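You operate a simulated robot arm through the tools that you are given. There is no shell and no other tool. Be economical: measure what you need, move in short steps, check, and stop when the job is done.

Carry out the task below with a simulated robot arm. There is one attempt and no reset: what you move stays moved.

## Task
Unlock and open the locker's service door, dial row 4, push the orange button and free the stuck door.
Fine: five cell doors and the service door end open; leave switch, slider and lever.

The check looks at the end state, three seconds after you hand in, the way a careful person would. Anything else that was tipped, shoved, dropped, spilled or broken makes it a failure.

## Robot
A 7-joint arm with a two-finger parallel gripper on a trunk, on a base that drives. Base frame: it is fixed to the floor where the robot stands at the start and does not move with it; the origin is under the middle of the robot, x ahead of it, y to its left, z up. Lengths are in mm, angles in degrees, forces in N, time in s.
With the tool pointing down near the work surface it reaches from about 100 to 720 mm from the robot's upright axis, wherever it stands. Its first joint turns from -166.0 to 166.0 degrees. Places, roughly: locker light slider [400, -400, 900]; locker power switch [400, -400, 700]; locker service door [400, -300, 800]; number forty-five door [-500, -1000, 1100]; number forty-four door [-400, -900, 1100]; number forty-one door [200, -600, 1100]; number forty-three door [-200, -800, 1100]; number forty-two door [0, -700, 1100]; orange button [500, -300, 700]; red lock key [400, -300, 800]; row dial [500, -300, 800]; teal lever [300, -400, 800]. Payload 1.57 kg.
The TCP is the grasp point between the finger pads, 30 mm short of the fingertips. In the tool frame z runs along the fingers and y along their closing line. The gripper opens to 110 mm. The fingers are 24 mm wide and 12 mm thick; the gripper's body (48 by 112 mm) begins 78 mm behind the TCP.
Orientation is told as [roll, pitch, yaw] about the base's x, y, z axes, in that order, counted from this pose: with the fingers straight down and closing along the base's y, the tool's x points along the base's -x, its y along +y and its z along -z.

## Interface
- The arm moves only by the tool move_arm. Its arguments are lists of equal length, an entry for each row: "delta_pos": the shift along the tool's x, y, z in units of 500 mm (1.0 is 500 mm), a list of three; "dr": the turn, a rotation vector about the tool's x, y, z in units of 120 degrees (1.0 is 120 degrees), a list of three; "grip": the closure in counts, from 0 (fully open) to 255 (shut). In form: {"delta_pos": [[x, y, z], ...], "dr": [[rx, ry, rz], ...], "grip": [grip, ...]}. A call has 1 to 12 rows; each row is the pose to reach, as a shift and turn from the pose commanded when the call began, along the tool's axes at that moment. A call with a number of a shift or a turn outside -1 to 1 is refused whole. Rows are played at 5 a second. More than 50 mm and 8.6 degrees between two rows, or a gripper value outside its range, and nothing of the call is played. A pose out of reach is approached as far as the arm can. The call stops where the force on the tool passes 60 N (or 10 N more than at its start, if that is more) or the arm is blocked; 0.2 s more then pass. Each finger travels about 45 mm/s and halts on what it meets, pressing with about 22 N; the grip force reading is that of the motor and also rises with nothing between the fingers. The clock runs only during rows and for 0.2 s after the last one: add rows that repeat a pose to give the fingers time. The reply holds the time, the measured pose of the TCP, the force on the tool along the base axes, the opening and the grip force, in the units named above and with some noise, with the torque about the TCP (base axes, N m) and any sound that the robot's microphone picked up, and new pictures: "show" is both (left out), scene, wrist or none.
- Cameras (640 x 400 px; columns grow to the right, rows downward): "scene" is now at [-57.8, 53.2, 1579.8]; the picture's right is [-1.00, 0.01, 0.00], its down [0.01, 0.78, -0.62] and it looks along [-0.01, -0.62, -0.78] (base axes); focal length 239 px, centre (320, 200). "wrist" rides on the gripper at [70, 16, -141] in the tool frame; the picture's right is [-0.23, 0.97, 0.00], its down [-0.86, -0.20, -0.48] and it looks along [-0.47, -0.11, 0.88] (tool axes); focal length 222 px, centre (320, 200). There is no depth. A picture from a camera that has moved, and an enlarged one, comes with that camera's place and axes in the base frame and with its lens.
- slide_trunk(by): slides the trunk up (or, below 0, down) by that many mm; the arm and the scene camera ride with it, the base frame stays. It gives what a move gives, with no picture.
- drive_base(legs): drives the robot by 1 to 6 legs, each [ahead, turn to the left] in mm and degrees, along the robot's own axes; the way and the turn of a leg run together, so that a leg with both is an arc; at most 1500 mm and 180 degrees a leg. The arm and the cameras ride along, it lands a little off, and it stops where it bumps. It gives what a move gives, and a new picture of the scene camera.
- pan_tilt(pan, tilt): turns the head with the scene camera to pan (to the left, within 155 degrees either way) and tilt (down, from -29 to 69), counted from straight ahead of the robot. It gives what a move gives, and a new picture of the scene camera.
- enlarge(camera, box): a new picture of the part [left, top, right, bottom] of that camera's present view, enlarged. It takes no simulated time.
- close_job(): hands the job in; it is judged then, once.

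Go step by step. Nothing tells you exact positions but the pictures and the camera data: compare them with the known pose of the tool, close in by small moves and look again before you grip or let go. The budget is 120 turns and 260 pictures, counting those below and the enlarged ones. Unless the task says otherwise, let go and move clear before handing in, and close with one line.

The tools are called as a command line: name --argument value ..., lists and objects as JSON in quotes. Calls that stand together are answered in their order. move_arm: Moves the arm, as the interface text tells. Its arguments: {"type":"object","properties":{"delta_pos":{"type":"array"},"dr":{"type":"array"},"grip":{"type":"array"},"show":{"type":"string","enum":["both","scene","wrist","none"]}},"required":["delta_pos","dr","grip"]} The other tools are called the same way: slide_trunk (by) slides the trunk up or down; drive_base (legs) drives the base; pan_tilt (pan, tilt) turns the head that bears the scene camera; enlarge (camera, box) takes an enlarged picture of a part of a camera's view; close_job () hands the job in.

At the start:

```text
time: 0.0
eef_pos: [167.4, -416.3, 1291.6]
ee_rot: [0.0, 0.0, 0.0]
contact_force: [0.0, 0.1, -0.7]
wrist_torque: [-0.03, 0.01, 0.01]
gripper_width: 110.2
finger_force: 0.0
trunk travel left (down, up): [-525.0, 65.0]
robot x, y, heading: [2.3, -23.1, 0.1]
head pan, tilt: [-90.7, 51.3]
```

scene: 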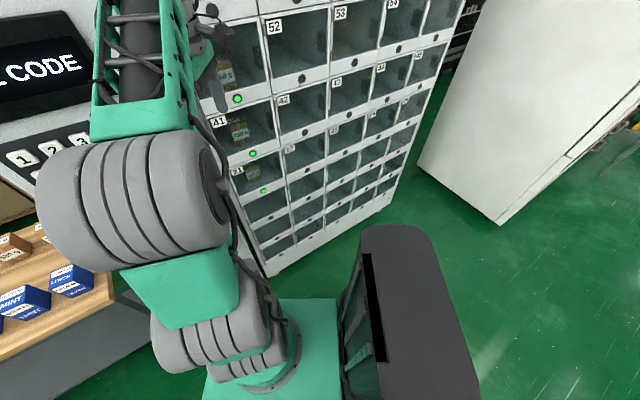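
wrist: 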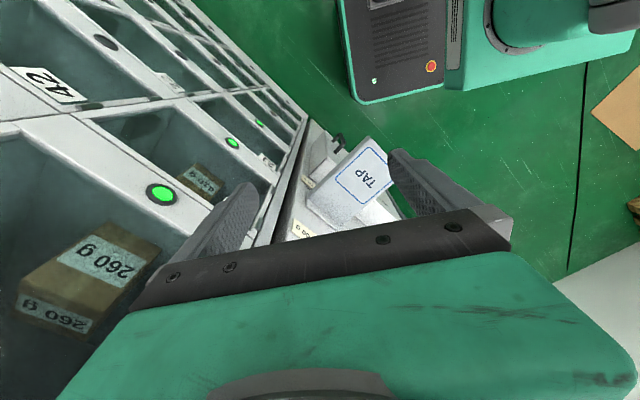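

I see the locker wall running diagonally and the arm obscuring the left part; the service door should be ahead-right, around [400,-300,800]. I'll turn the head to look at it.

pan_tilt --pan -45 --tilt 50

```text
time: 1.1
eef_pos: [167.0, -416.0, 1290.3]
ee_rot: [-0.1, 0.1, 0.0]
contact_force: [-0.2, 0.4, 0.2]
wrist_torque: [-0.01, 0.02, -0.01]
gripper_width: 110.1
finger_force: 0.1
trunk travel left (down, up): [-525.0, 65.0]
robot x, y, heading: [1.9, -23.5, 0.1]
head pan, tilt: [-45.0, 50.0]
camera scene: at [-2.5, 74.4, 1581.6], right [-0.71, -0.71, 0.0], down [-0.54, 0.54, -0.64], along [0.45, -0.45, -0.77], focal length 239 px, centre (320, 200)
```

scene: 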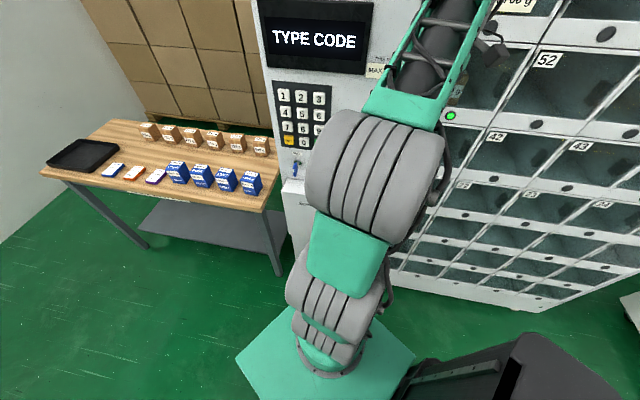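

The keypad and what lies below it (service panel) are partly hidden by the arm. I'll zoom in first.

enlarge --camera "scene" --box '[240, 60, 400, 260]'

enlarge --camera "wrist" --box '[240, 80, 440, 260]'

```text
2.00 times, centred on (320, 160) of scene
camera zoom: at [-2.5, 74.4, 1581.6], right [-0.71, -0.71, 0.0], down [-0.54, 0.54, -0.64], along [0.45, -0.45, -0.77], focal length 478 px, centre (320, 280)
```

zoom: 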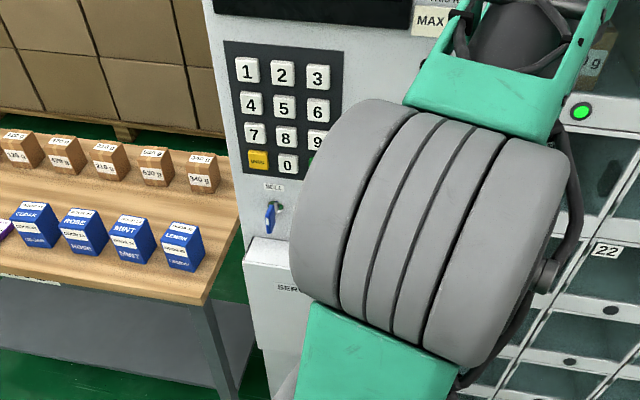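

```text
2.22 times, centred on (340, 170) of wrist
camera zoom: at [97.3, -400.5, 1432.5], right [0.23, 0.97, 0.0], down [0.86, -0.2, 0.48], along [0.47, -0.11, -0.88], focal length 494 px, centre (276, 267)
```

zoom: 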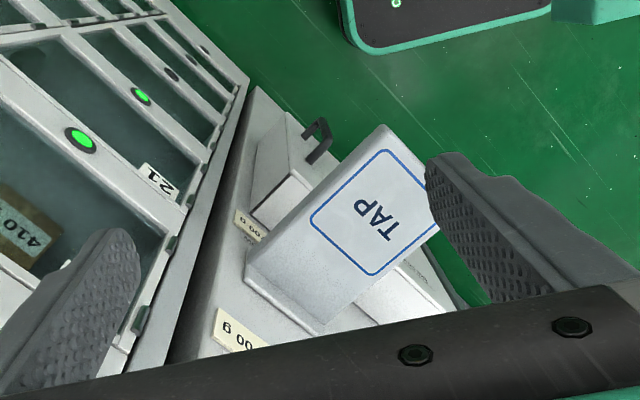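

The arm hides the service panel. I'll turn the robot left so that the arm swings past the panel and the camera sees it.

drive_base --legs '[[0, 60]]'

pan_tilt --pan -105 --tilt 50

```text
time: 4.2
eef_pos: [422.4, -75.6, 1291.6]
ee_rot: [-0.1, 0.0, 60.1]
contact_force: [-0.4, -0.8, 0.2]
wrist_torque: [-0.01, 0.02, 0.0]
gripper_width: 109.9
finger_force: 0.1
trunk travel left (down, up): [-525.0, 65.0]
robot x, y, heading: [-0.9, -28.5, 60.0]
head pan, tilt: [-45.0, 50.0]
camera scene: at [-86.5, 19.6, 1581.6], right [0.26, -0.97, 0.0], down [-0.74, -0.2, -0.64], along [0.62, 0.17, -0.77], focal length 239 px, centre (320, 200)
```

scene: 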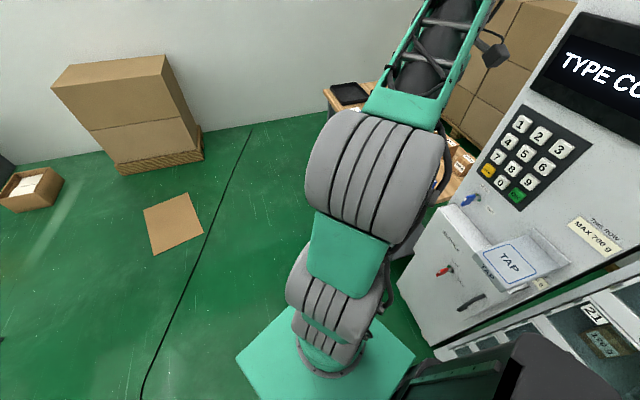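

```text
time: 5.5
eef_pos: [423.2, -77.1, 1290.9]
ee_rot: [0.0, 0.0, 60.2]
contact_force: [0.3, -0.2, 0.4]
wrist_torque: [0.0, 0.0, 0.03]
gripper_width: 110.0
finger_force: 0.0
trunk travel left (down, up): [-525.0, 65.0]
robot x, y, heading: [1.1, -23.6, 60.1]
head pan, tilt: [-105.0, 50.0]
camera scene: at [-106.2, -54.9, 1581.6], right [-0.71, -0.71, 0.0], down [-0.54, 0.54, -0.64], along [0.46, -0.45, -0.77], focal length 239 px, centre (320, 200)
```

scene: 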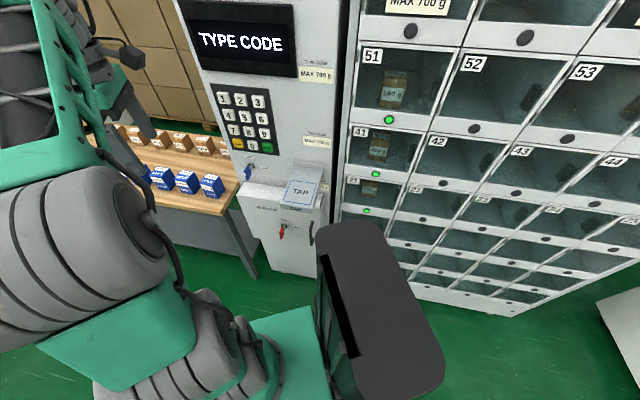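

enlarge --camera "scene" --box '[220, 140, 360, 280]'

enlarge --camera "scene" --box '[320, 30, 640, 230]'

```text
2.86 times, centred on (290, 210) of scene
camera zoom: at [-106.2, -54.9, 1581.6], right [-0.71, -0.71, 0.0], down [-0.54, 0.54, -0.64], along [0.46, -0.45, -0.77], focal length 683 px, centre (406, 171)
```

zoom: 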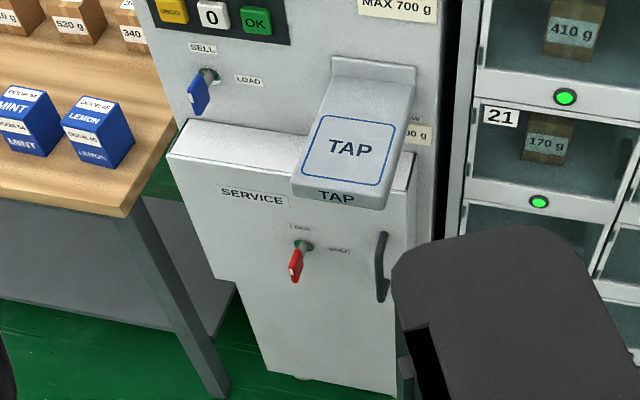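

```text
2.00 times, centred on (480, 130) of scene
camera zoom: at [-106.2, -54.9, 1581.6], right [-0.71, -0.71, 0.0], down [-0.54, 0.54, -0.64], along [0.46, -0.45, -0.77], focal length 478 px, centre (0, 340)
```

zoom: 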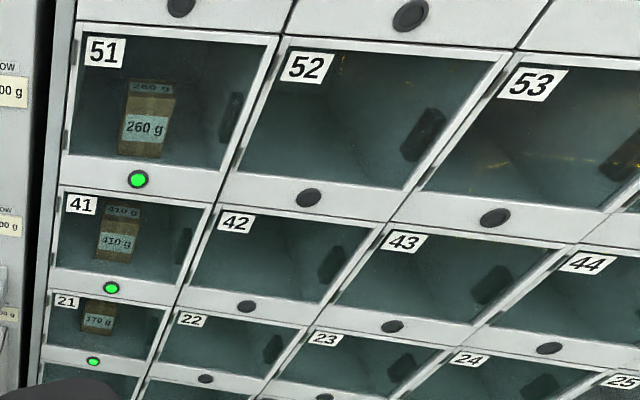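

Service door is seen: red key at about [353,-299,797] with labels LOCK (top) and OPEN (right), handle bar on the right, hinge left. I'll back off to stand square in front at ~650 mm.

drive_base --legs '[[0, 19], [300, 0], [0, -140]]'

pan_tilt --pan 0 --tilt 45

```text
time: 14.3
eef_pos: [-202.8, -69.8, 1290.4]
ee_rot: [0.0, 0.1, -60.5]
contact_force: [0.6, 0.6, -0.5]
wrist_torque: [-0.02, -0.03, -0.02]
gripper_width: 109.9
finger_force: 0.1
trunk travel left (down, up): [-525.0, 65.0]
robot x, y, heading: [53.5, 266.6, -60.8]
head pan, tilt: [-105.0, 50.0]
camera scene: at [87.7, 375.1, 1581.6], right [-0.25, 0.97, 0.0], down [0.74, 0.19, -0.64], along [-0.62, -0.16, -0.77], focal length 239 px, centre (320, 200)
```

scene: 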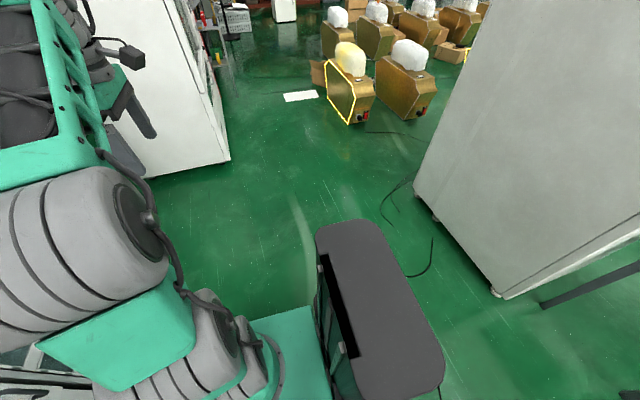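

```text
time: 16.2
eef_pos: [-202.8, -68.5, 1291.0]
ee_rot: [0.0, 0.0, -60.6]
contact_force: [1.2, -0.3, 0.3]
wrist_torque: [0.01, 0.0, -0.02]
gripper_width: 110.1
finger_force: 0.1
trunk travel left (down, up): [-525.0, 65.0]
robot x, y, heading: [55.7, 265.7, -60.5]
head pan, tilt: [0.0, 45.0]
camera scene: at [202.2, 323.4, 1588.5], right [-0.87, -0.49, 0.0], down [-0.35, 0.62, -0.71], along [0.35, -0.62, -0.71], focal length 239 px, centre (320, 200)
```

scene: 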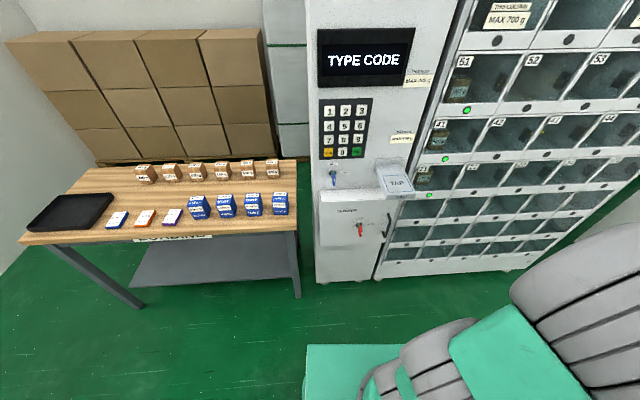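

enlarge --camera "scene" --box '[295, 140, 435, 280]'

enlarge --camera "scene" --box '[380, 20, 640, 280]'

```text
2.86 times, centred on (365, 210) of scene
camera zoom: at [202.2, 323.4, 1588.5], right [-0.87, -0.49, 0.0], down [-0.35, 0.62, -0.71], along [0.35, -0.62, -0.71], focal length 683 px, centre (191, 171)
```

zoom: 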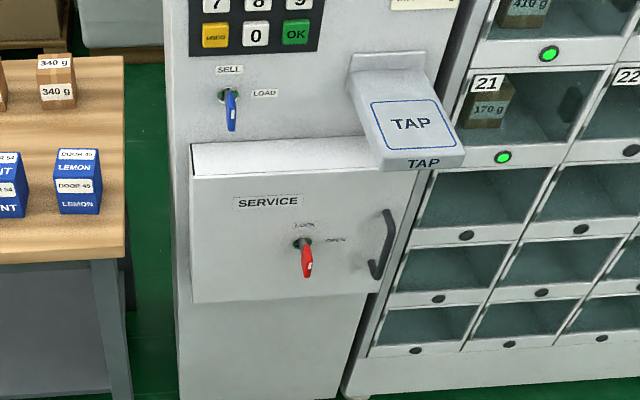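

```text
1.54 times, centred on (510, 150) of scene
camera zoom: at [202.2, 323.4, 1588.5], right [-0.87, -0.49, 0.0], down [-0.35, 0.62, -0.71], along [0.35, -0.62, -0.71], focal length 368 px, centre (28, 277)
```

zoom: 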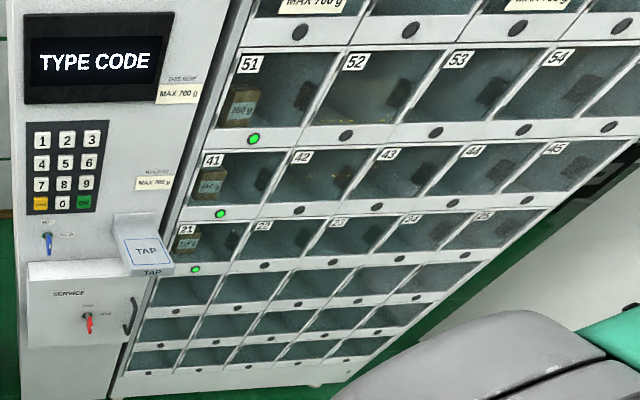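

I've triangulated: door plane normal ≈(-.545,.838), door spans z≈644–938, keyhole ≈(375,-325,785), handle bar ≈(272,-350, 747–890), hinge at left edge ≈(513,-235). Next I'll swing the tool horizontal, facing the door, well clear of it.

move_arm --delta_pos '[[-0.0447, 0.0658, 0], [-0.0895, 0.1316, 0], [-0.1342, 0.1975, 0], [-0.1789, 0.2633, 0], [-0.2236, 0.3291, 0], [-0.2684, 0.3949, 0], [-0.3131, 0.4607, 0], [-0.3578, 0.5265, 0], [-0.4025, 0.5924, 0], [-0.4473, 0.6582, 0], [-0.492, 0.724, 0]]' --dr '[[0, -0.0682, 0], [0, -0.1364, 0], [0, -0.2045, 0], [0, -0.2727, 0], [0, -0.3409, 0], [0, -0.4091, 0], [0, -0.4773, 0], [0, -0.5455, 0], [0, -0.6136, 0], [0, -0.6818, 0], [0, -0.75, 0]]' --grip '[0, 0, 0, 0, 0, 0, 0, 0, 0, 0, 0]'

```text
time: 17.5
eef_pos: [-49.1, -93.9, 1278.8]
ee_rot: [4.5, -32.9, -76.1]
contact_force: [0.5, -0.1, -0.6]
wrist_torque: [-0.05, -0.01, -0.03]
gripper_width: 110.0
finger_force: 0.0
out of reach, approached as far as the arm can: row 4, 5, 6
trunk travel left (down, up): [-525.0, 65.0]
robot x, y, heading: [57.9, 267.5, -60.3]
head pan, tilt: [0.0, 45.0]
stopped in row 6: the arm was blocked; the commanded pose is now the measured one
camera scene: at [203.2, 324.8, 1588.3], right [-0.87, -0.49, 0.0], down [-0.35, 0.61, -0.71], along [0.35, -0.62, -0.71], focal length 239 px, centre (320, 200)
camera wrist: at [-78.5, 37.7, 1359.2], right [0.98, 0.09, 0.19], down [-0.12, -0.51, 0.85], along [0.17, -0.85, -0.49], focal length 222 px, centre (320, 200)
```

scene: 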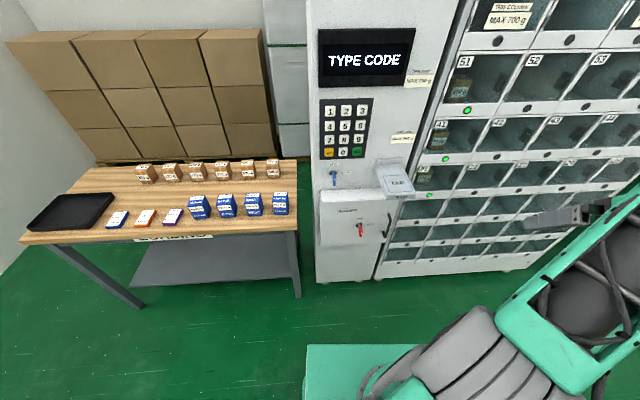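
wrist: 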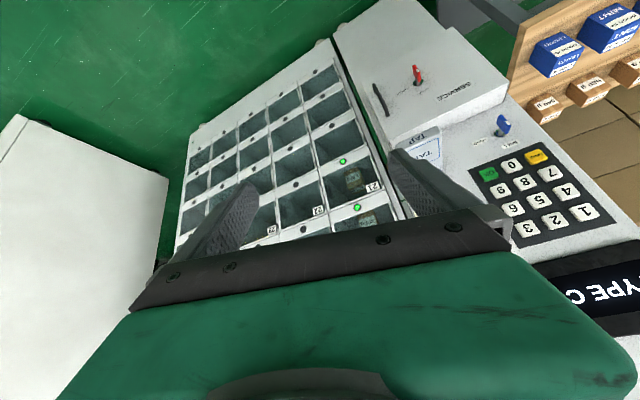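

The arm ran out of wrist range off to the side. I'll bring the TCP straight ahead of the robot first, then finish pitching.

move_arm --delta_pos '[[-0.023, 0.0767, 0.0207], [-0.046, 0.1535, 0.0415], [-0.069, 0.23, 0.0622], [-0.092, 0.307, 0.083], [-0.115, 0.384, 0.1037], [-0.138, 0.46, 0.1245], [-0.161, 0.537, 0.145], [-0.184, 0.614, 0.166]]' --dr '[[0, 0, 0], [0, 0, 0], [0, 0, 0], [0, 0, 0], [0, 0, 0], [0, 0, 0], [0, 0, 0], [0, 0, 0]]' --grip '[0, 0, 0, 0, 0, 0, 0, 0]' --show "scene"

```text
time: 18.1
eef_pos: [-72.5, -93.7, 1235.9]
ee_rot: [9.4, -24.9, -92.2]
contact_force: [-1.1, 0.0, 0.0]
wrist_torque: [-0.02, 0.05, -0.02]
gripper_width: 109.7
finger_force: 0.1
out of reach, approached as far as the arm can: row 2
trunk travel left (down, up): [-525.0, 65.0]
robot x, y, heading: [56.5, 266.0, -60.6]
head pan, tilt: [0.0, 45.0]
stopped in row 2: the arm was blocked; the commanded pose is now the measured one
camera scene: at [203.1, 324.3, 1588.4], right [-0.87, -0.49, 0.0], down [-0.35, 0.62, -0.71], along [0.35, -0.62, -0.71], focal length 239 px, centre (320, 200)
```

scene: 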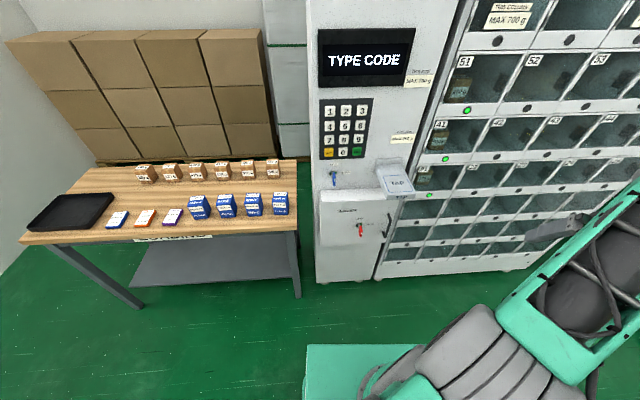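

The wrist hit a joint limit. I'll point the tool back down while extending outward, to get back to a healthy posture.

move_arm --delta_pos '[[-0.036, 0, 0.017], [-0.072, 0, 0.034], [-0.108, 0, 0.051], [-0.144, 0, 0.067]]' --dr '[[0.0195, 0.052, 0.004], [0.039, 0.104, 0.008], [0.0585, 0.156, 0.013], [0.078, 0.2075, 0.017]]' --grip '[0, 0, 0, 0]' --show "none"

```text
time: 19.1
eef_pos: [-75.4, -167.2, 1232.6]
ee_rot: [0.8, -1.1, -92.1]
contact_force: [-0.3, 0.1, 0.8]
wrist_torque: [-0.02, 0.01, 0.01]
gripper_width: 110.1
finger_force: 0.1
out of reach, approached as far as the arm can: row 4
trunk travel left (down, up): [-525.0, 65.0]
robot x, y, heading: [55.4, 268.6, -60.7]
head pan, tilt: [0.0, 45.0]
```

move_arm --delta_pos '[[0.0067, 0.081, 0.0333], [0.0133, 0.162, 0.0667], [0.02, 0.2427, 0.1], [0.0267, 0.3236, 0.1333], [0.0333, 0.4044, 0.1667], [0.04, 0.4853, 0.2], [0.0467, 0.5662, 0.2333], [0.0533, 0.6471, 0.2667], [0.06, 0.728, 0.3]]' --dr '[[0, 0, -0.0297], [0, 0, -0.0593], [0, 0, -0.089], [0, 0, -0.1187], [0, 0, -0.1483], [0, 0, -0.178], [0, 0, -0.2077], [0, 0, -0.2373], [0, 0, -0.267]]' --grip '[0, 0, 0, 0, 0, 0, 0, 0, 0]' --show "scene"

```text
time: 21.1
eef_pos: [294.9, -150.6, 1082.8]
ee_rot: [0.5, 0.7, -60.4]
contact_force: [-0.1, -0.1, 0.0]
wrist_torque: [-0.03, -0.02, -0.02]
gripper_width: 109.8
finger_force: 0.1
trunk travel left (down, up): [-525.0, 65.0]
robot x, y, heading: [57.2, 269.0, -60.4]
head pan, tilt: [0.0, 45.0]
camera scene: at [203.0, 323.2, 1588.5], right [-0.87, -0.49, 0.0], down [-0.35, 0.62, -0.71], along [0.35, -0.62, -0.71], focal length 239 px, centre (320, 200)
```

scene: 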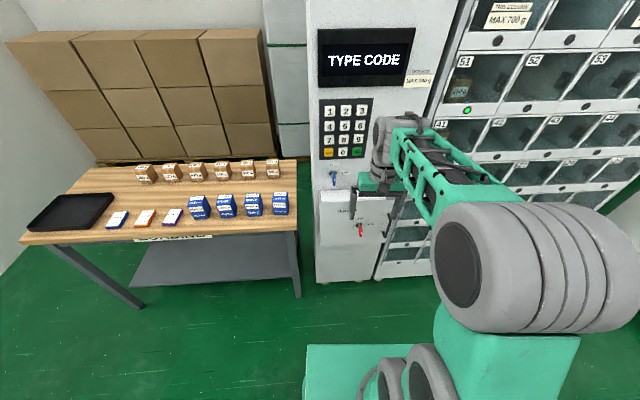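

Good posture, straight ahead. Now pitch the tool to horizontal, toward the door.

move_arm --delta_pos '[[0, 0, 0.018], [0, 0, 0.036], [0, 0, 0.054], [0, 0, 0.072], [0, 0, 0.09], [0, 0, 0.108], [0, 0, 0.126], [0, 0, 0.144], [0, 0, 0.162], [0, 0, 0.18], [0, 0, 0.2]]' --dr '[[0, -0.0682, 0], [0, -0.1364, 0], [0, -0.2045, 0], [0, -0.2727, 0], [0, -0.3409, 0], [0, -0.4091, 0], [0, -0.4773, 0], [0, -0.5455, 0], [0, -0.6136, 0], [0, -0.6818, 0], [0, -0.75, 0]]' --grip '[0, 0, 0, 0, 0, 0, 0, 0, 0, 0, 0]'

```text
time: 23.7
eef_pos: [322.7, -133.3, 977.8]
ee_rot: [28.9, -88.4, -84.4]
contact_force: [-0.5, -0.5, 0.1]
wrist_torque: [-0.03, -0.01, 0.0]
gripper_width: 109.8
finger_force: 0.0
trunk travel left (down, up): [-525.0, 65.0]
robot x, y, heading: [55.6, 268.7, -60.6]
head pan, tilt: [0.0, 45.0]
stopped in row 11: the arm was blocked; the commanded pose is now the measured one
camera scene: at [202.5, 323.6, 1583.6], right [-0.87, -0.49, 0.0], down [-0.35, 0.62, -0.71], along [0.35, -0.62, -0.71], focal length 239 px, centre (320, 200)
camera wrist: at [255.3, -7.1, 911.7], right [0.8, 0.55, 0.24], down [-0.43, 0.26, 0.86], along [0.41, -0.8, 0.45], focal length 222 px, centre (320, 200)
```

scene: 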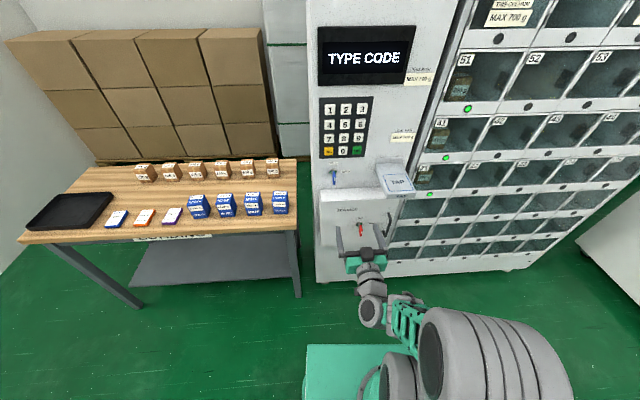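
wrist: 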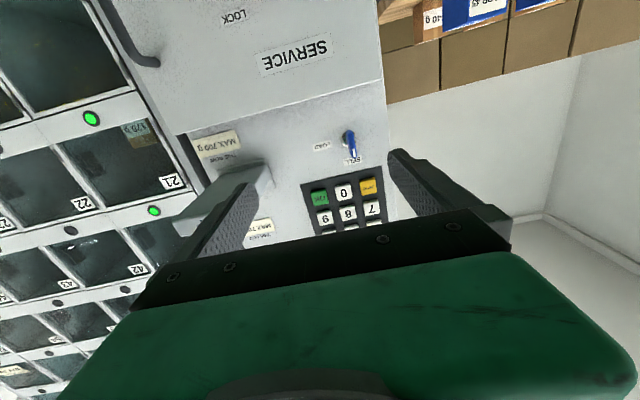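

Tool is horizontal and faces the door squarely (z≈(.567,-.829,-.02)). Before approaching, I'll lower the trunk and test that the wrist can turn 90° clockwise, as the key needs.

slide_trunk --by -190

move_arm --delta_pos '[[0, 0, 0], [0, 0, 0], [0, 0, 0], [0, 0, 0], [0, 0, 0], [0, 0, 0], [0, 0, 0], [0, 0, 0], [0, 0, 0], [0, 0, 0], [0, 0, 0]]' --dr '[[0, 0, 0.0682], [0, 0, 0.1364], [0, 0, 0.2045], [0, 0, 0.2727], [0, 0, 0.3409], [0, 0, 0.4091], [0, 0, 0.4773], [0, 0, 0.5455], [0, 0, 0.6136], [0, 0, 0.6818], [0, 0, 0.75]]' --grip '[0, 0, 0, 0, 0, 0, 0, 0, 0, 0, 0]'

```text
time: 25.7
eef_pos: [321.5, -130.1, 778.4]
ee_rot: [21.0, -86.5, -76.3]
contact_force: [0.5, 0.1, 0.3]
wrist_torque: [-0.01, -0.03, -0.02]
gripper_width: 109.8
finger_force: 0.0
trunk travel left (down, up): [-335.0, 255.0]
robot x, y, heading: [57.2, 265.5, -60.9]
head pan, tilt: [0.0, 45.0]
```

```text
time: 28.1
eef_pos: [322.3, -134.4, 795.1]
ee_rot: [89.0, 0.8, -145.4]
contact_force: [0.4, -0.3, 0.0]
wrist_torque: [-0.02, -0.01, -0.01]
gripper_width: 109.9
finger_force: 0.1
trunk travel left (down, up): [-335.0, 255.0]
robot x, y, heading: [55.4, 272.1, -60.2]
head pan, tilt: [0.0, 45.0]
camera scene: at [202.5, 323.4, 1398.5], right [-0.87, -0.49, 0.0], down [-0.35, 0.62, -0.71], along [0.35, -0.62, -0.71], focal length 239 px, centre (320, 200)
camera wrist: at [299.8, 20.4, 814.5], right [-0.19, -0.15, 0.97], down [-0.98, -0.09, -0.2], along [0.11, -0.98, -0.13], focal length 222 px, centre (320, 200)
```

scene: 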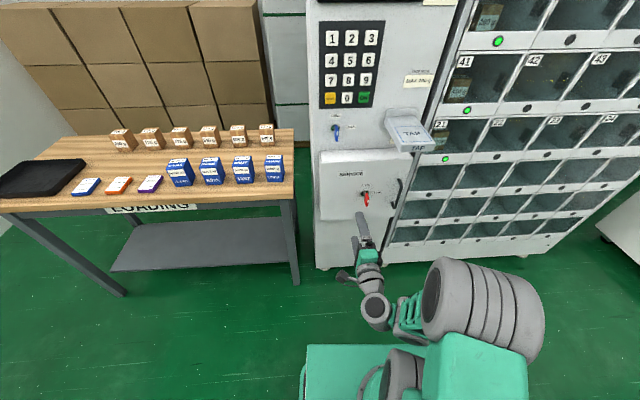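
wrist: 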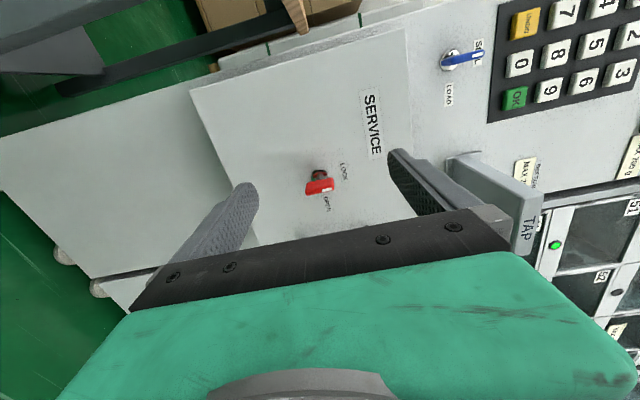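

The 90° turn works. Zoom on the key.

enlarge --camera "wrist" --box '[260, 130, 400, 230]'

enlarge --camera "scene" --box '[310, 120, 430, 220]'

```text
4.00 times, centred on (330, 180) of wrist
camera zoom: at [299.8, 20.4, 814.5], right [-0.19, -0.15, 0.97], down [-0.98, -0.09, -0.2], along [0.11, -0.98, -0.13], focal length 888 px, centre (280, 280)
```

zoom: 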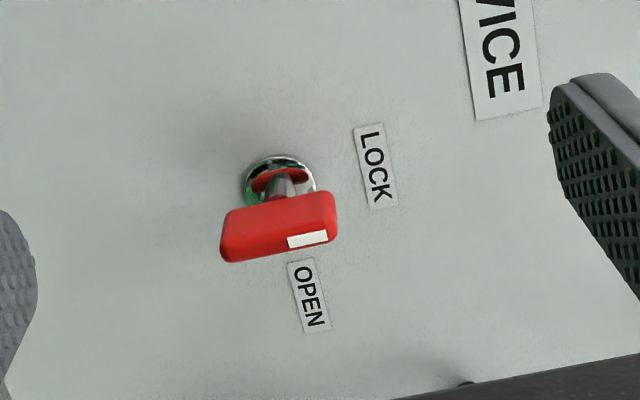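

```text
4.00 times, centred on (370, 170) of scene
camera zoom: at [202.5, 323.4, 1398.5], right [-0.87, -0.49, 0.0], down [-0.35, 0.62, -0.71], along [0.35, -0.62, -0.71], focal length 956 px, centre (120, 320)
```

zoom: 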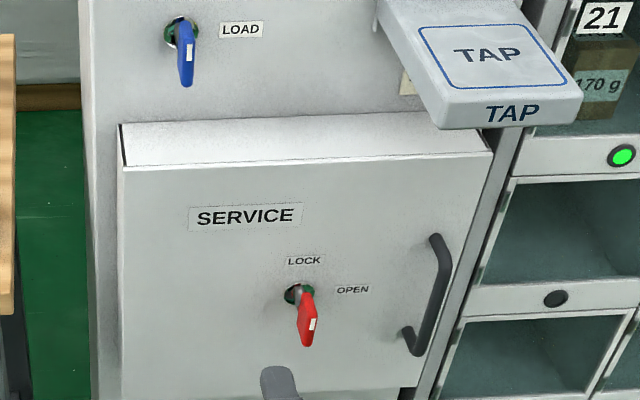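

Key bow: vertical plate at ≈(357,-300,780), pointer up at LOCK; it should turn 90° clockwise. Rotate back and half-close the gripper.

move_arm --delta_pos '[[0, 0, 0], [0, 0, 0], [0, 0, 0], [0, 0, 0], [0, 0, 0], [0, 0, 0], [0, 0, 0], [0, 0, 0], [0, 0, 0], [0, 0, 0], [0, 0, 0]]' --dr '[[0, 0, -0.0682], [0, 0, -0.1364], [0, 0, -0.2045], [0, 0, -0.2727], [0, 0, -0.3409], [0, 0, -0.4091], [0, 0, -0.4773], [0, 0, -0.5455], [0, 0, -0.6136], [0, 0, -0.6818], [0, 0, -0.75]]' --grip '[0, 0, 0, 0, 30, 60, 90, 120, 120, 120, 120]'

```text
time: 30.7
eef_pos: [316.4, -133.0, 762.6]
ee_rot: [15.3, -84.8, -71.6]
contact_force: [0.6, -0.1, -0.2]
wrist_torque: [0.03, 0.02, 0.04]
gripper_width: 58.1
finger_force: 0.0
trunk travel left (down, up): [-335.0, 255.0]
robot x, y, heading: [54.3, 266.0, -60.4]
head pan, tilt: [0.0, 45.0]
stopped in row 11: the arm was blocked; the commanded pose is now the measured one
camera scene: at [205.8, 320.3, 1396.2], right [-0.87, -0.49, 0.0], down [-0.35, 0.62, -0.7], along [0.35, -0.61, -0.71], focal length 239 px, centre (320, 200)
camera wrist: at [249.8, -2.6, 706.3], right [0.82, 0.52, 0.25], down [-0.41, 0.21, 0.89], along [0.41, -0.83, 0.38], focal length 222 px, centre (320, 200)
```

scene: 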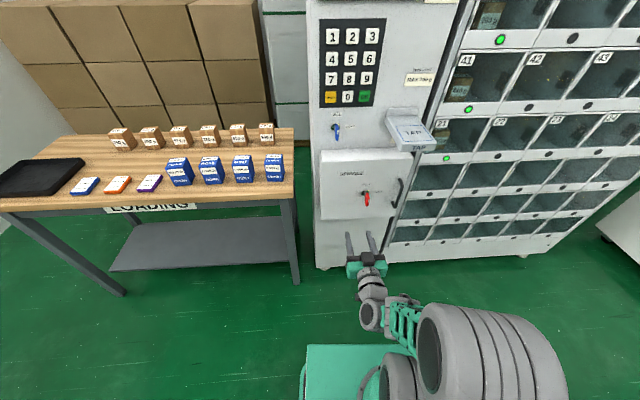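
wrist: 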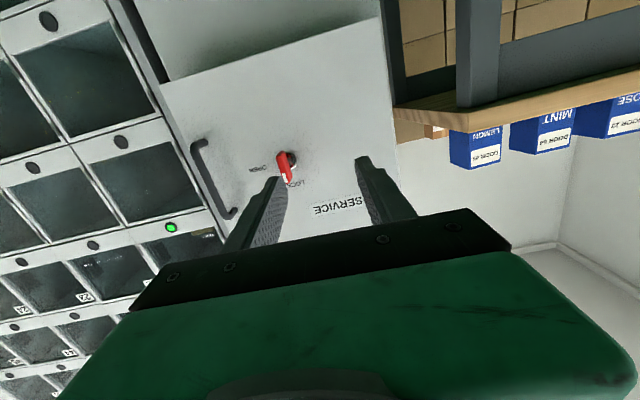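

This roll sits right at the wrist's joint limit. I'll flip the tool by 180° (camera on top), which leaves room for the clockwise turn.

move_arm --delta_pos '[[0, 0, 0], [0, 0, 0], [0, 0, 0], [0, 0, 0], [0, 0, 0], [0, 0, 0], [0, 0, 0], [0, 0, 0], [0, 0, 0], [0, 0, 0], [0, 0, 0], [0, 0, 0]]' --dr '[[0, 0, 0.07], [0, 0, 0.14], [0, 0, 0.21], [0, 0, 0.28], [0, 0, 0.35], [0, 0, 0.42], [0, 0, 0.49], [0, 0, 0.56], [0, 0, 0.63], [0, 0, 0.7], [0, 0, 0.75], [0, 0, 0.75]]' --grip '[120, 120, 120, 120, 120, 120, 120, 120, 120, 120, 120, 120]' --show "none"

move_arm --delta_pos '[[0, 0, 0], [0, 0, 0], [0, 0, 0], [0, 0, 0], [0, 0, 0], [0, 0, 0], [0, 0, 0], [0, 0, 0], [0, 0, 0], [0, 0, 0], [0, 0, 0], [0, 0, 0]]' --dr '[[0, 0, 0.07], [0, 0, 0.14], [0, 0, 0.21], [0, 0, 0.28], [0, 0, 0.35], [0, 0, 0.42], [0, 0, 0.49], [0, 0, 0.56], [0, 0, 0.63], [0, 0, 0.7], [0, 0, 0.75], [0, 0, 0.75]]' --grip '[120, 120, 120, 120, 120, 120, 120, 120, 120, 120, 120, 120]'

```text
time: 33.3
eef_pos: [315.4, -132.9, 769.4]
ee_rot: [85.7, 1.3, -146.4]
contact_force: [-0.2, -0.6, 0.5]
wrist_torque: [-0.01, 0.0, -0.01]
gripper_width: 58.4
finger_force: 0.0
trunk travel left (down, up): [-335.0, 255.0]
robot x, y, heading: [57.1, 269.0, -60.5]
head pan, tilt: [0.0, 45.0]
```

```text
time: 35.9
eef_pos: [315.1, -133.7, 769.6]
ee_rot: [-17.7, 85.4, 105.8]
contact_force: [-0.1, -0.3, 0.8]
wrist_torque: [0.02, 0.01, -0.03]
gripper_width: 58.2
finger_force: 0.1
trunk travel left (down, up): [-335.0, 255.0]
robot x, y, heading: [61.9, 264.5, -60.3]
head pan, tilt: [0.0, 45.0]
camera scene: at [202.5, 323.3, 1398.5], right [-0.87, -0.49, 0.0], down [-0.35, 0.62, -0.71], along [0.35, -0.62, -0.71], focal length 239 px, centre (320, 200)
camera wrist: at [225.0, -31.0, 849.9], right [-0.82, -0.52, -0.25], down [-0.12, 0.57, -0.81], along [0.57, -0.63, -0.53], focal length 222 px, centre (320, 200)
```

scene: 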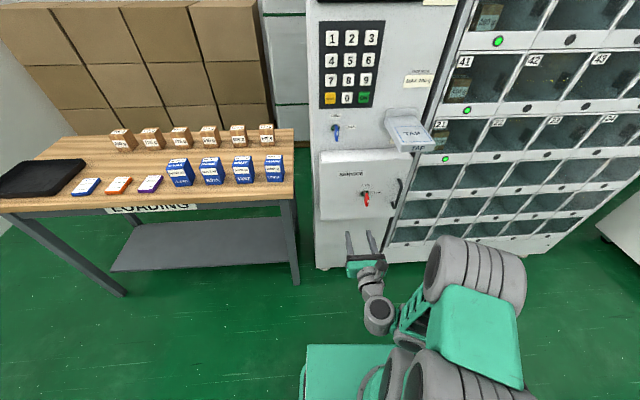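
wrist: 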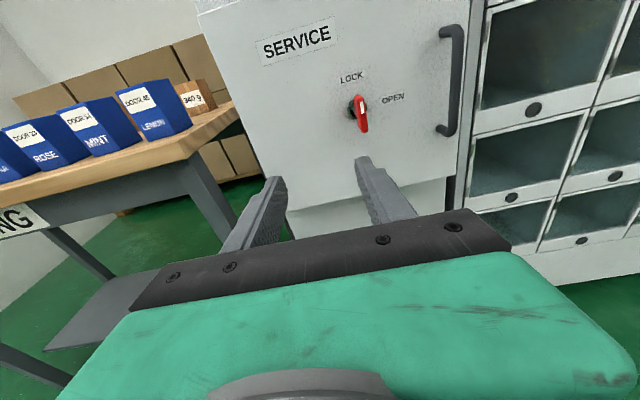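

Good view from above. Key at ≈(356,-300,775). I'll level the tool and move to 70 mm short of grip for a check.

move_arm --delta_pos '[[0.009, 0.037, 0.06], [0.019, 0.075, 0.12], [0.028, 0.112, 0.18]]' --dr '[[0, 0.012, 0], [0, 0.025, 0], [0, 0.037, 0]]' --grip '[120, 120, 120]'

```text
time: 36.6
eef_pos: [317.4, -152.4, 741.4]
ee_rot: [-34.4, 78.8, 89.7]
contact_force: [0.2, -0.1, 0.1]
wrist_torque: [-0.03, 0.03, 0.0]
gripper_width: 58.2
finger_force: 0.0
trunk travel left (down, up): [-335.0, 255.0]
robot x, y, heading: [52.1, 266.2, -60.5]
head pan, tilt: [0.0, 45.0]
stopped in row 3: the arm was blocked; the commanded pose is now the measured one
camera scene: at [202.5, 323.8, 1398.5], right [-0.87, -0.49, 0.0], down [-0.35, 0.62, -0.71], along [0.35, -0.62, -0.71], focal length 239 px, centre (320, 200)
camera wrist: at [223.7, -60.0, 830.9], right [-0.81, -0.49, -0.33], down [-0.1, 0.66, -0.74], along [0.58, -0.56, -0.59], focal length 222 px, centre (320, 200)
```

scene: 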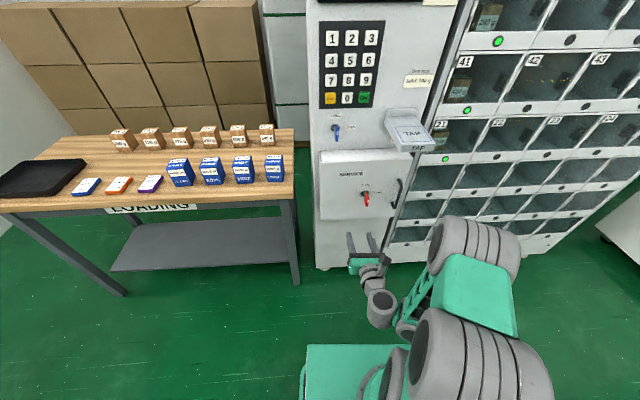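
wrist: 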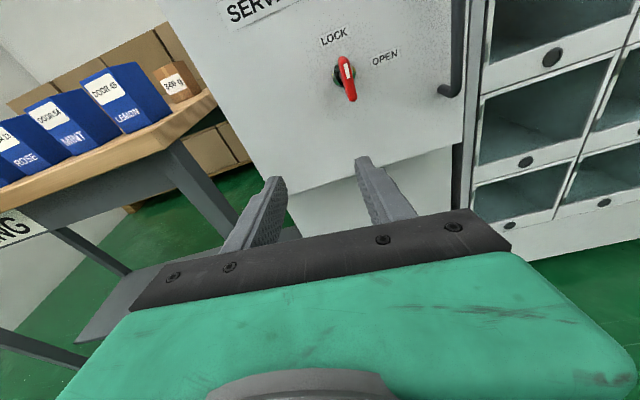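

Another joint limit (pitch), because the forearm hangs too steeply. I'll raise the arm relative to the trunk, then lower the trunk.

move_arm --delta_pos '[[0.09, -0.01, -0.015], [0.18, -0.02, -0.03], [0.27, -0.03, -0.045], [0.36, -0.04, -0.06], [0.455, -0.05, -0.075], [0.455, -0.05, -0.075]]' --dr '[[0, 0, 0], [0, 0, 0], [0, 0.02, -0.015], [0, 0.04, -0.03], [0, 0.078, -0.051], [0, 0.078, -0.051]]' --grip '[120, 120, 120, 120, 120, 120]' --show "none"

slide_trunk --by -200

pan_tilt --pan 0 --tilt 35

move_arm --delta_pos '[[0, 0, 0]]' --dr '[[0, 0, 0]]' --grip '[120]' --show "wrist"

```text
time: 38.0
eef_pos: [313.2, -152.9, 970.6]
ee_rot: [-83.5, 89.7, 40.6]
contact_force: [1.7, 0.1, 0.0]
wrist_torque: [0.0, 0.0, -0.02]
gripper_width: 58.2
finger_force: 0.1
trunk travel left (down, up): [-335.0, 255.0]
robot x, y, heading: [56.7, 265.3, -60.3]
head pan, tilt: [0.0, 45.0]
```

```text
time: 40.2
eef_pos: [314.2, -153.4, 770.4]
ee_rot: [-81.3, 89.8, 43.0]
contact_force: [0.9, 0.3, -0.1]
wrist_torque: [0.02, 0.0, 0.01]
gripper_width: 58.1
finger_force: 0.1
trunk travel left (down, up): [-135.0, 455.0]
robot x, y, heading: [52.6, 264.8, -60.6]
head pan, tilt: [0.0, 45.0]
```

```text
time: 40.9
eef_pos: [314.9, -151.7, 770.1]
ee_rot: [-81.1, 89.8, 42.9]
contact_force: [0.4, 0.3, -0.2]
wrist_torque: [0.0, -0.01, -0.01]
gripper_width: 58.2
finger_force: 0.0
trunk travel left (down, up): [-135.0, 455.0]
robot x, y, heading: [52.6, 266.0, -60.5]
head pan, tilt: [0.0, 35.0]
camera scene: at [205.8, 317.4, 1213.3], right [-0.87, -0.49, 0.0], down [-0.28, 0.5, -0.82], along [0.4, -0.71, -0.57], focal length 239 px, centre (320, 200)
```

scene: 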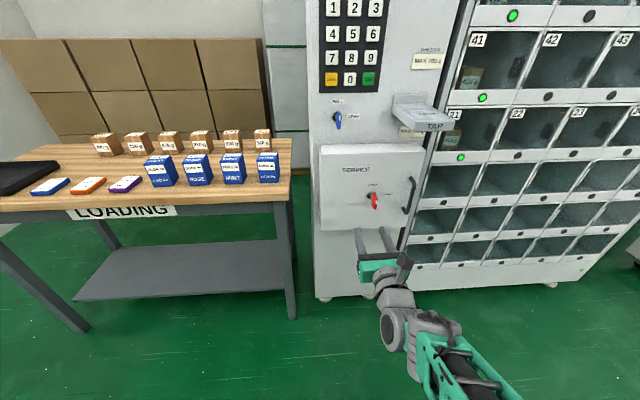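

```text
time: 41.3
eef_pos: [314.5, -153.1, 770.1]
ee_rot: [-80.7, 89.8, 43.3]
contact_force: [-0.1, 0.3, -0.1]
wrist_torque: [0.0, -0.02, -0.04]
gripper_width: 58.1
finger_force: 0.1
trunk travel left (down, up): [-135.0, 455.0]
robot x, y, heading: [56.7, 265.3, -60.5]
head pan, tilt: [0.0, 35.0]
camera wrist: at [220.7, -45.9, 840.0], right [-0.81, -0.55, -0.23], down [-0.1, 0.51, -0.85], along [0.58, -0.66, -0.47], focal length 222 px, centre (320, 200)
```

wrist: 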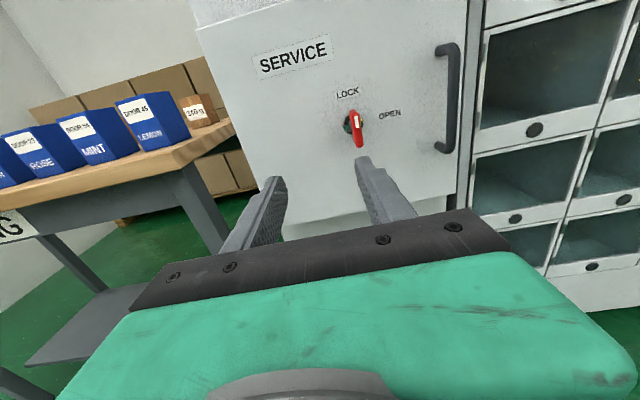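

Now tool is level. Moving to ~50 mm short of the key for a check.

move_arm --delta_pos '[[0.005, 0.033, 0.05], [0.01, 0.065, 0.1], [0.014, 0.097, 0.154]]' --dr '[[0, 0, 0], [0, 0, 0], [0, 0, 0]]' --grip '[120, 120, 120]'

```text
time: 42.1
eef_pos: [314.6, -245.9, 777.2]
ee_rot: [-88.5, 89.8, 35.6]
contact_force: [-0.2, 0.4, 0.6]
wrist_torque: [0.01, -0.01, -0.02]
gripper_width: 58.3
finger_force: 0.0
trunk travel left (down, up): [-135.0, 455.0]
robot x, y, heading: [57.3, 266.8, -60.3]
head pan, tilt: [0.0, 35.0]
camera scene: at [205.8, 317.7, 1213.3], right [-0.87, -0.49, 0.0], down [-0.28, 0.5, -0.82], along [0.4, -0.71, -0.57], focal length 239 px, centre (320, 200)
camera wrist: at [222.4, -138.6, 846.4], right [-0.81, -0.55, -0.23], down [-0.1, 0.51, -0.85], along [0.58, -0.66, -0.47], focal length 222 px, centre (320, 200)
```

scene: 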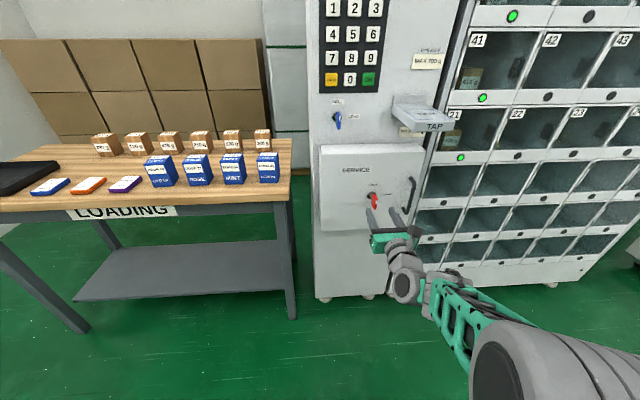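
wrist: 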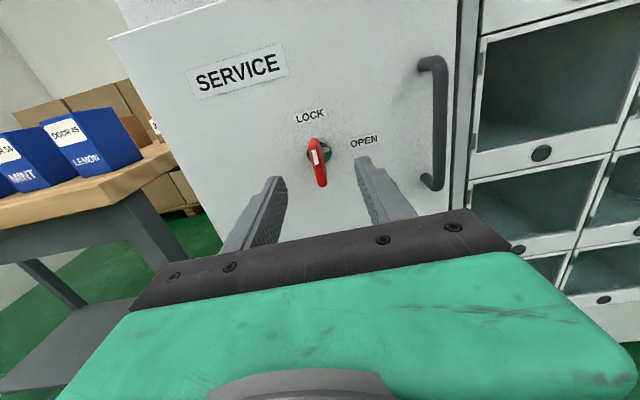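

Key is centred laterally, ~69 mm ahead. Advance 50 mm, check, then close.

move_arm --delta_pos '[[-0.003, -0.004, 0.05], [-0.004, -0.004, 0.1]]' --dr '[[0, 0, 0], [0, 0, 0]]' --grip '[120, 120]' --show "wrist"

enlarge --camera "scene" --box '[310, 140, 450, 280]'

```text
time: 42.7
eef_pos: [345.6, -285.5, 775.1]
ee_rot: [-83.8, 89.6, 40.3]
contact_force: [-0.3, 0.4, 0.0]
wrist_torque: [0.0, 0.03, 0.0]
gripper_width: 58.3
finger_force: 0.0
trunk travel left (down, up): [-135.0, 455.0]
robot x, y, heading: [54.6, 268.4, -60.2]
head pan, tilt: [0.0, 35.0]
camera wrist: at [252.7, -179.0, 844.9], right [-0.81, -0.54, -0.23], down [-0.1, 0.51, -0.85], along [0.58, -0.66, -0.47], focal length 222 px, centre (320, 200)
```

wrist: 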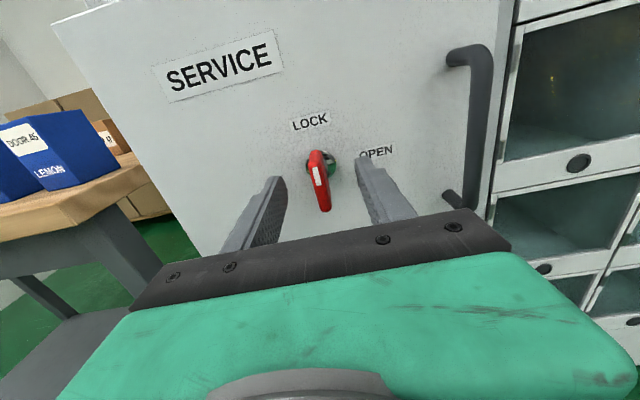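

```text
2.86 times, centred on (380, 210) of scene
camera zoom: at [205.7, 317.6, 1213.3], right [-0.87, -0.49, 0.0], down [-0.28, 0.5, -0.82], along [0.4, -0.71, -0.57], focal length 683 px, centre (149, 171)
```

zoom: 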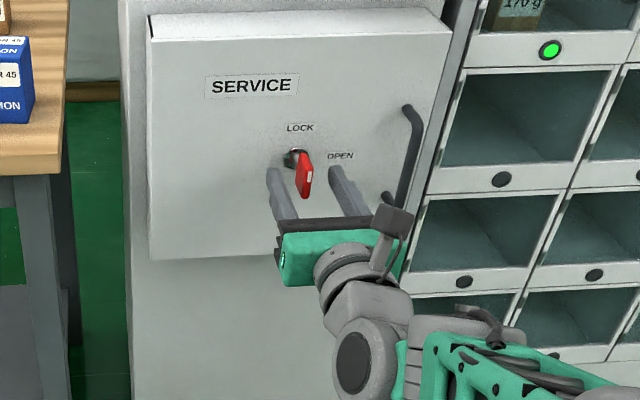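

Aligned; bow is near the fingertips. Advance 8 mm and close.

move_arm --delta_pos '[[0, 0, 0.016], [0, 0, 0.016], [0, 0, 0.016], [0, 0, 0.016], [0, 0, 0.016], [0, 0, 0.016], [0, 0, 0.016]]' --dr '[[0, 0, 0], [0, 0, 0], [0, 0, 0], [0, 0, 0], [0, 0, 0], [0, 0, 0], [0, 0, 0]]' --grip '[120, 160, 200, 230, 255, 255, 255]' --show "wrist"

```text
time: 44.3
eef_pos: [349.4, -292.5, 775.6]
ee_rot: [-81.7, 89.7, 42.3]
contact_force: [-5.7, -0.8, 0.3]
wrist_torque: [0.01, 0.0, -0.22]
gripper_width: 12.7
finger_force: 29.5
trunk travel left (down, up): [-135.0, 455.0]
robot x, y, heading: [53.8, 263.9, -60.6]
head pan, tilt: [0.0, 35.0]
camera wrist: at [256.8, -185.3, 844.9], right [-0.81, -0.54, -0.23], down [-0.1, 0.51, -0.85], along [0.58, -0.67, -0.47], focal length 222 px, centre (320, 200)
```

wrist: 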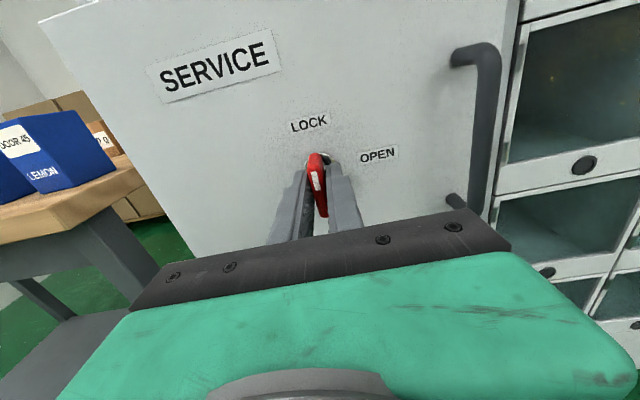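

Key gripped (12.7 mm). Turn clockwise in steps, watching force.

move_arm --delta_pos '[[0, 0, 0], [0, 0, 0], [0, 0, 0], [0, 0, 0], [0, 0, 0]]' --dr '[[0, 0, 0.05], [0, 0, 0.1], [0, 0, 0.15], [0, 0, 0.2], [0, 0, 0.25]]' --grip '[255, 255, 255, 255, 255]' --show "wrist"

```text
time: 45.3
eef_pos: [345.8, -283.6, 770.2]
ee_rot: [-93.5, 66.4, 33.0]
contact_force: [10.4, 17.2, 9.1]
wrist_torque: [0.65, 0.55, 0.1]
gripper_width: 10.8
finger_force: 28.3
out of reach, approached as far as the arm can: row 3, 4, 5
trunk travel left (down, up): [-135.0, 455.0]
robot x, y, heading: [53.5, 266.5, -59.8]
head pan, tilt: [0.0, 35.0]
stopped in row 5: the force on the tool passed its limit (the readings are from after the stop); the commanded pose is now the measured one
camera wrist: at [226.4, -194.7, 823.8], right [-0.64, -0.49, -0.6], down [0.15, 0.68, -0.72], along [0.75, -0.55, -0.36], focal length 222 px, centre (320, 200)
```

wrist: 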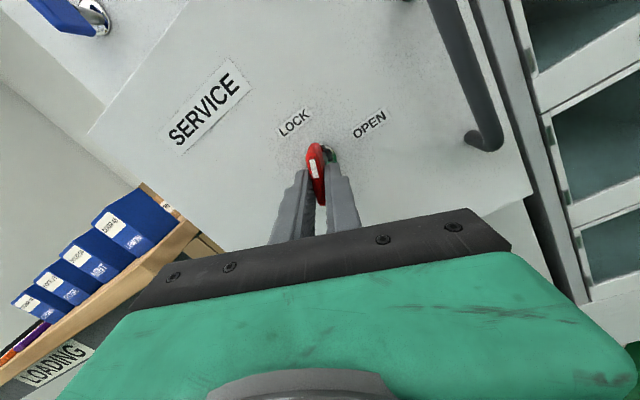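

The wrist's last joint ran out of range at this roll (key turned ~23°). I'll release, back off, and flip the tool to the other roll, which leaves the room for +90°.

move_arm --delta_pos '[[0, 0, 0], [0, 0, 0], [0, 0, 0], [0, 0, -0.06], [0, 0, -0.12], [0, 0, -0.18], [0, 0, -0.24], [0, 0, -0.24]]' --dr '[[0, 0, 0], [0, 0, 0], [0, 0, 0], [0, 0, 0], [0, 0, 0], [0, 0, 0], [0, 0, 0], [0, 0, 0]]' --grip '[200, 140, 120, 120, 120, 120, 120, 120]' --show "wrist"

```text
time: 47.1
eef_pos: [273.0, -188.3, 764.3]
ee_rot: [-93.1, 66.4, 33.0]
contact_force: [-0.1, -0.3, -0.6]
wrist_torque: [-0.02, 0.0, 0.01]
gripper_width: 58.2
finger_force: 0.1
trunk travel left (down, up): [-135.0, 455.0]
robot x, y, heading: [56.7, 266.2, -60.0]
head pan, tilt: [0.0, 35.0]
camera wrist: at [155.4, -100.2, 818.6], right [-0.64, -0.48, -0.6], down [0.15, 0.68, -0.72], along [0.75, -0.55, -0.36], focal length 222 px, centre (320, 200)
```

wrist: 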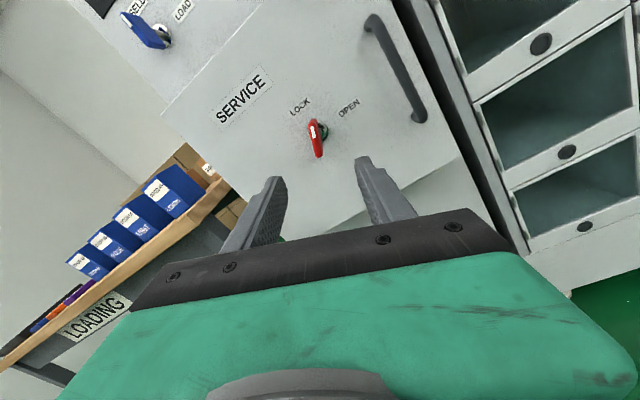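

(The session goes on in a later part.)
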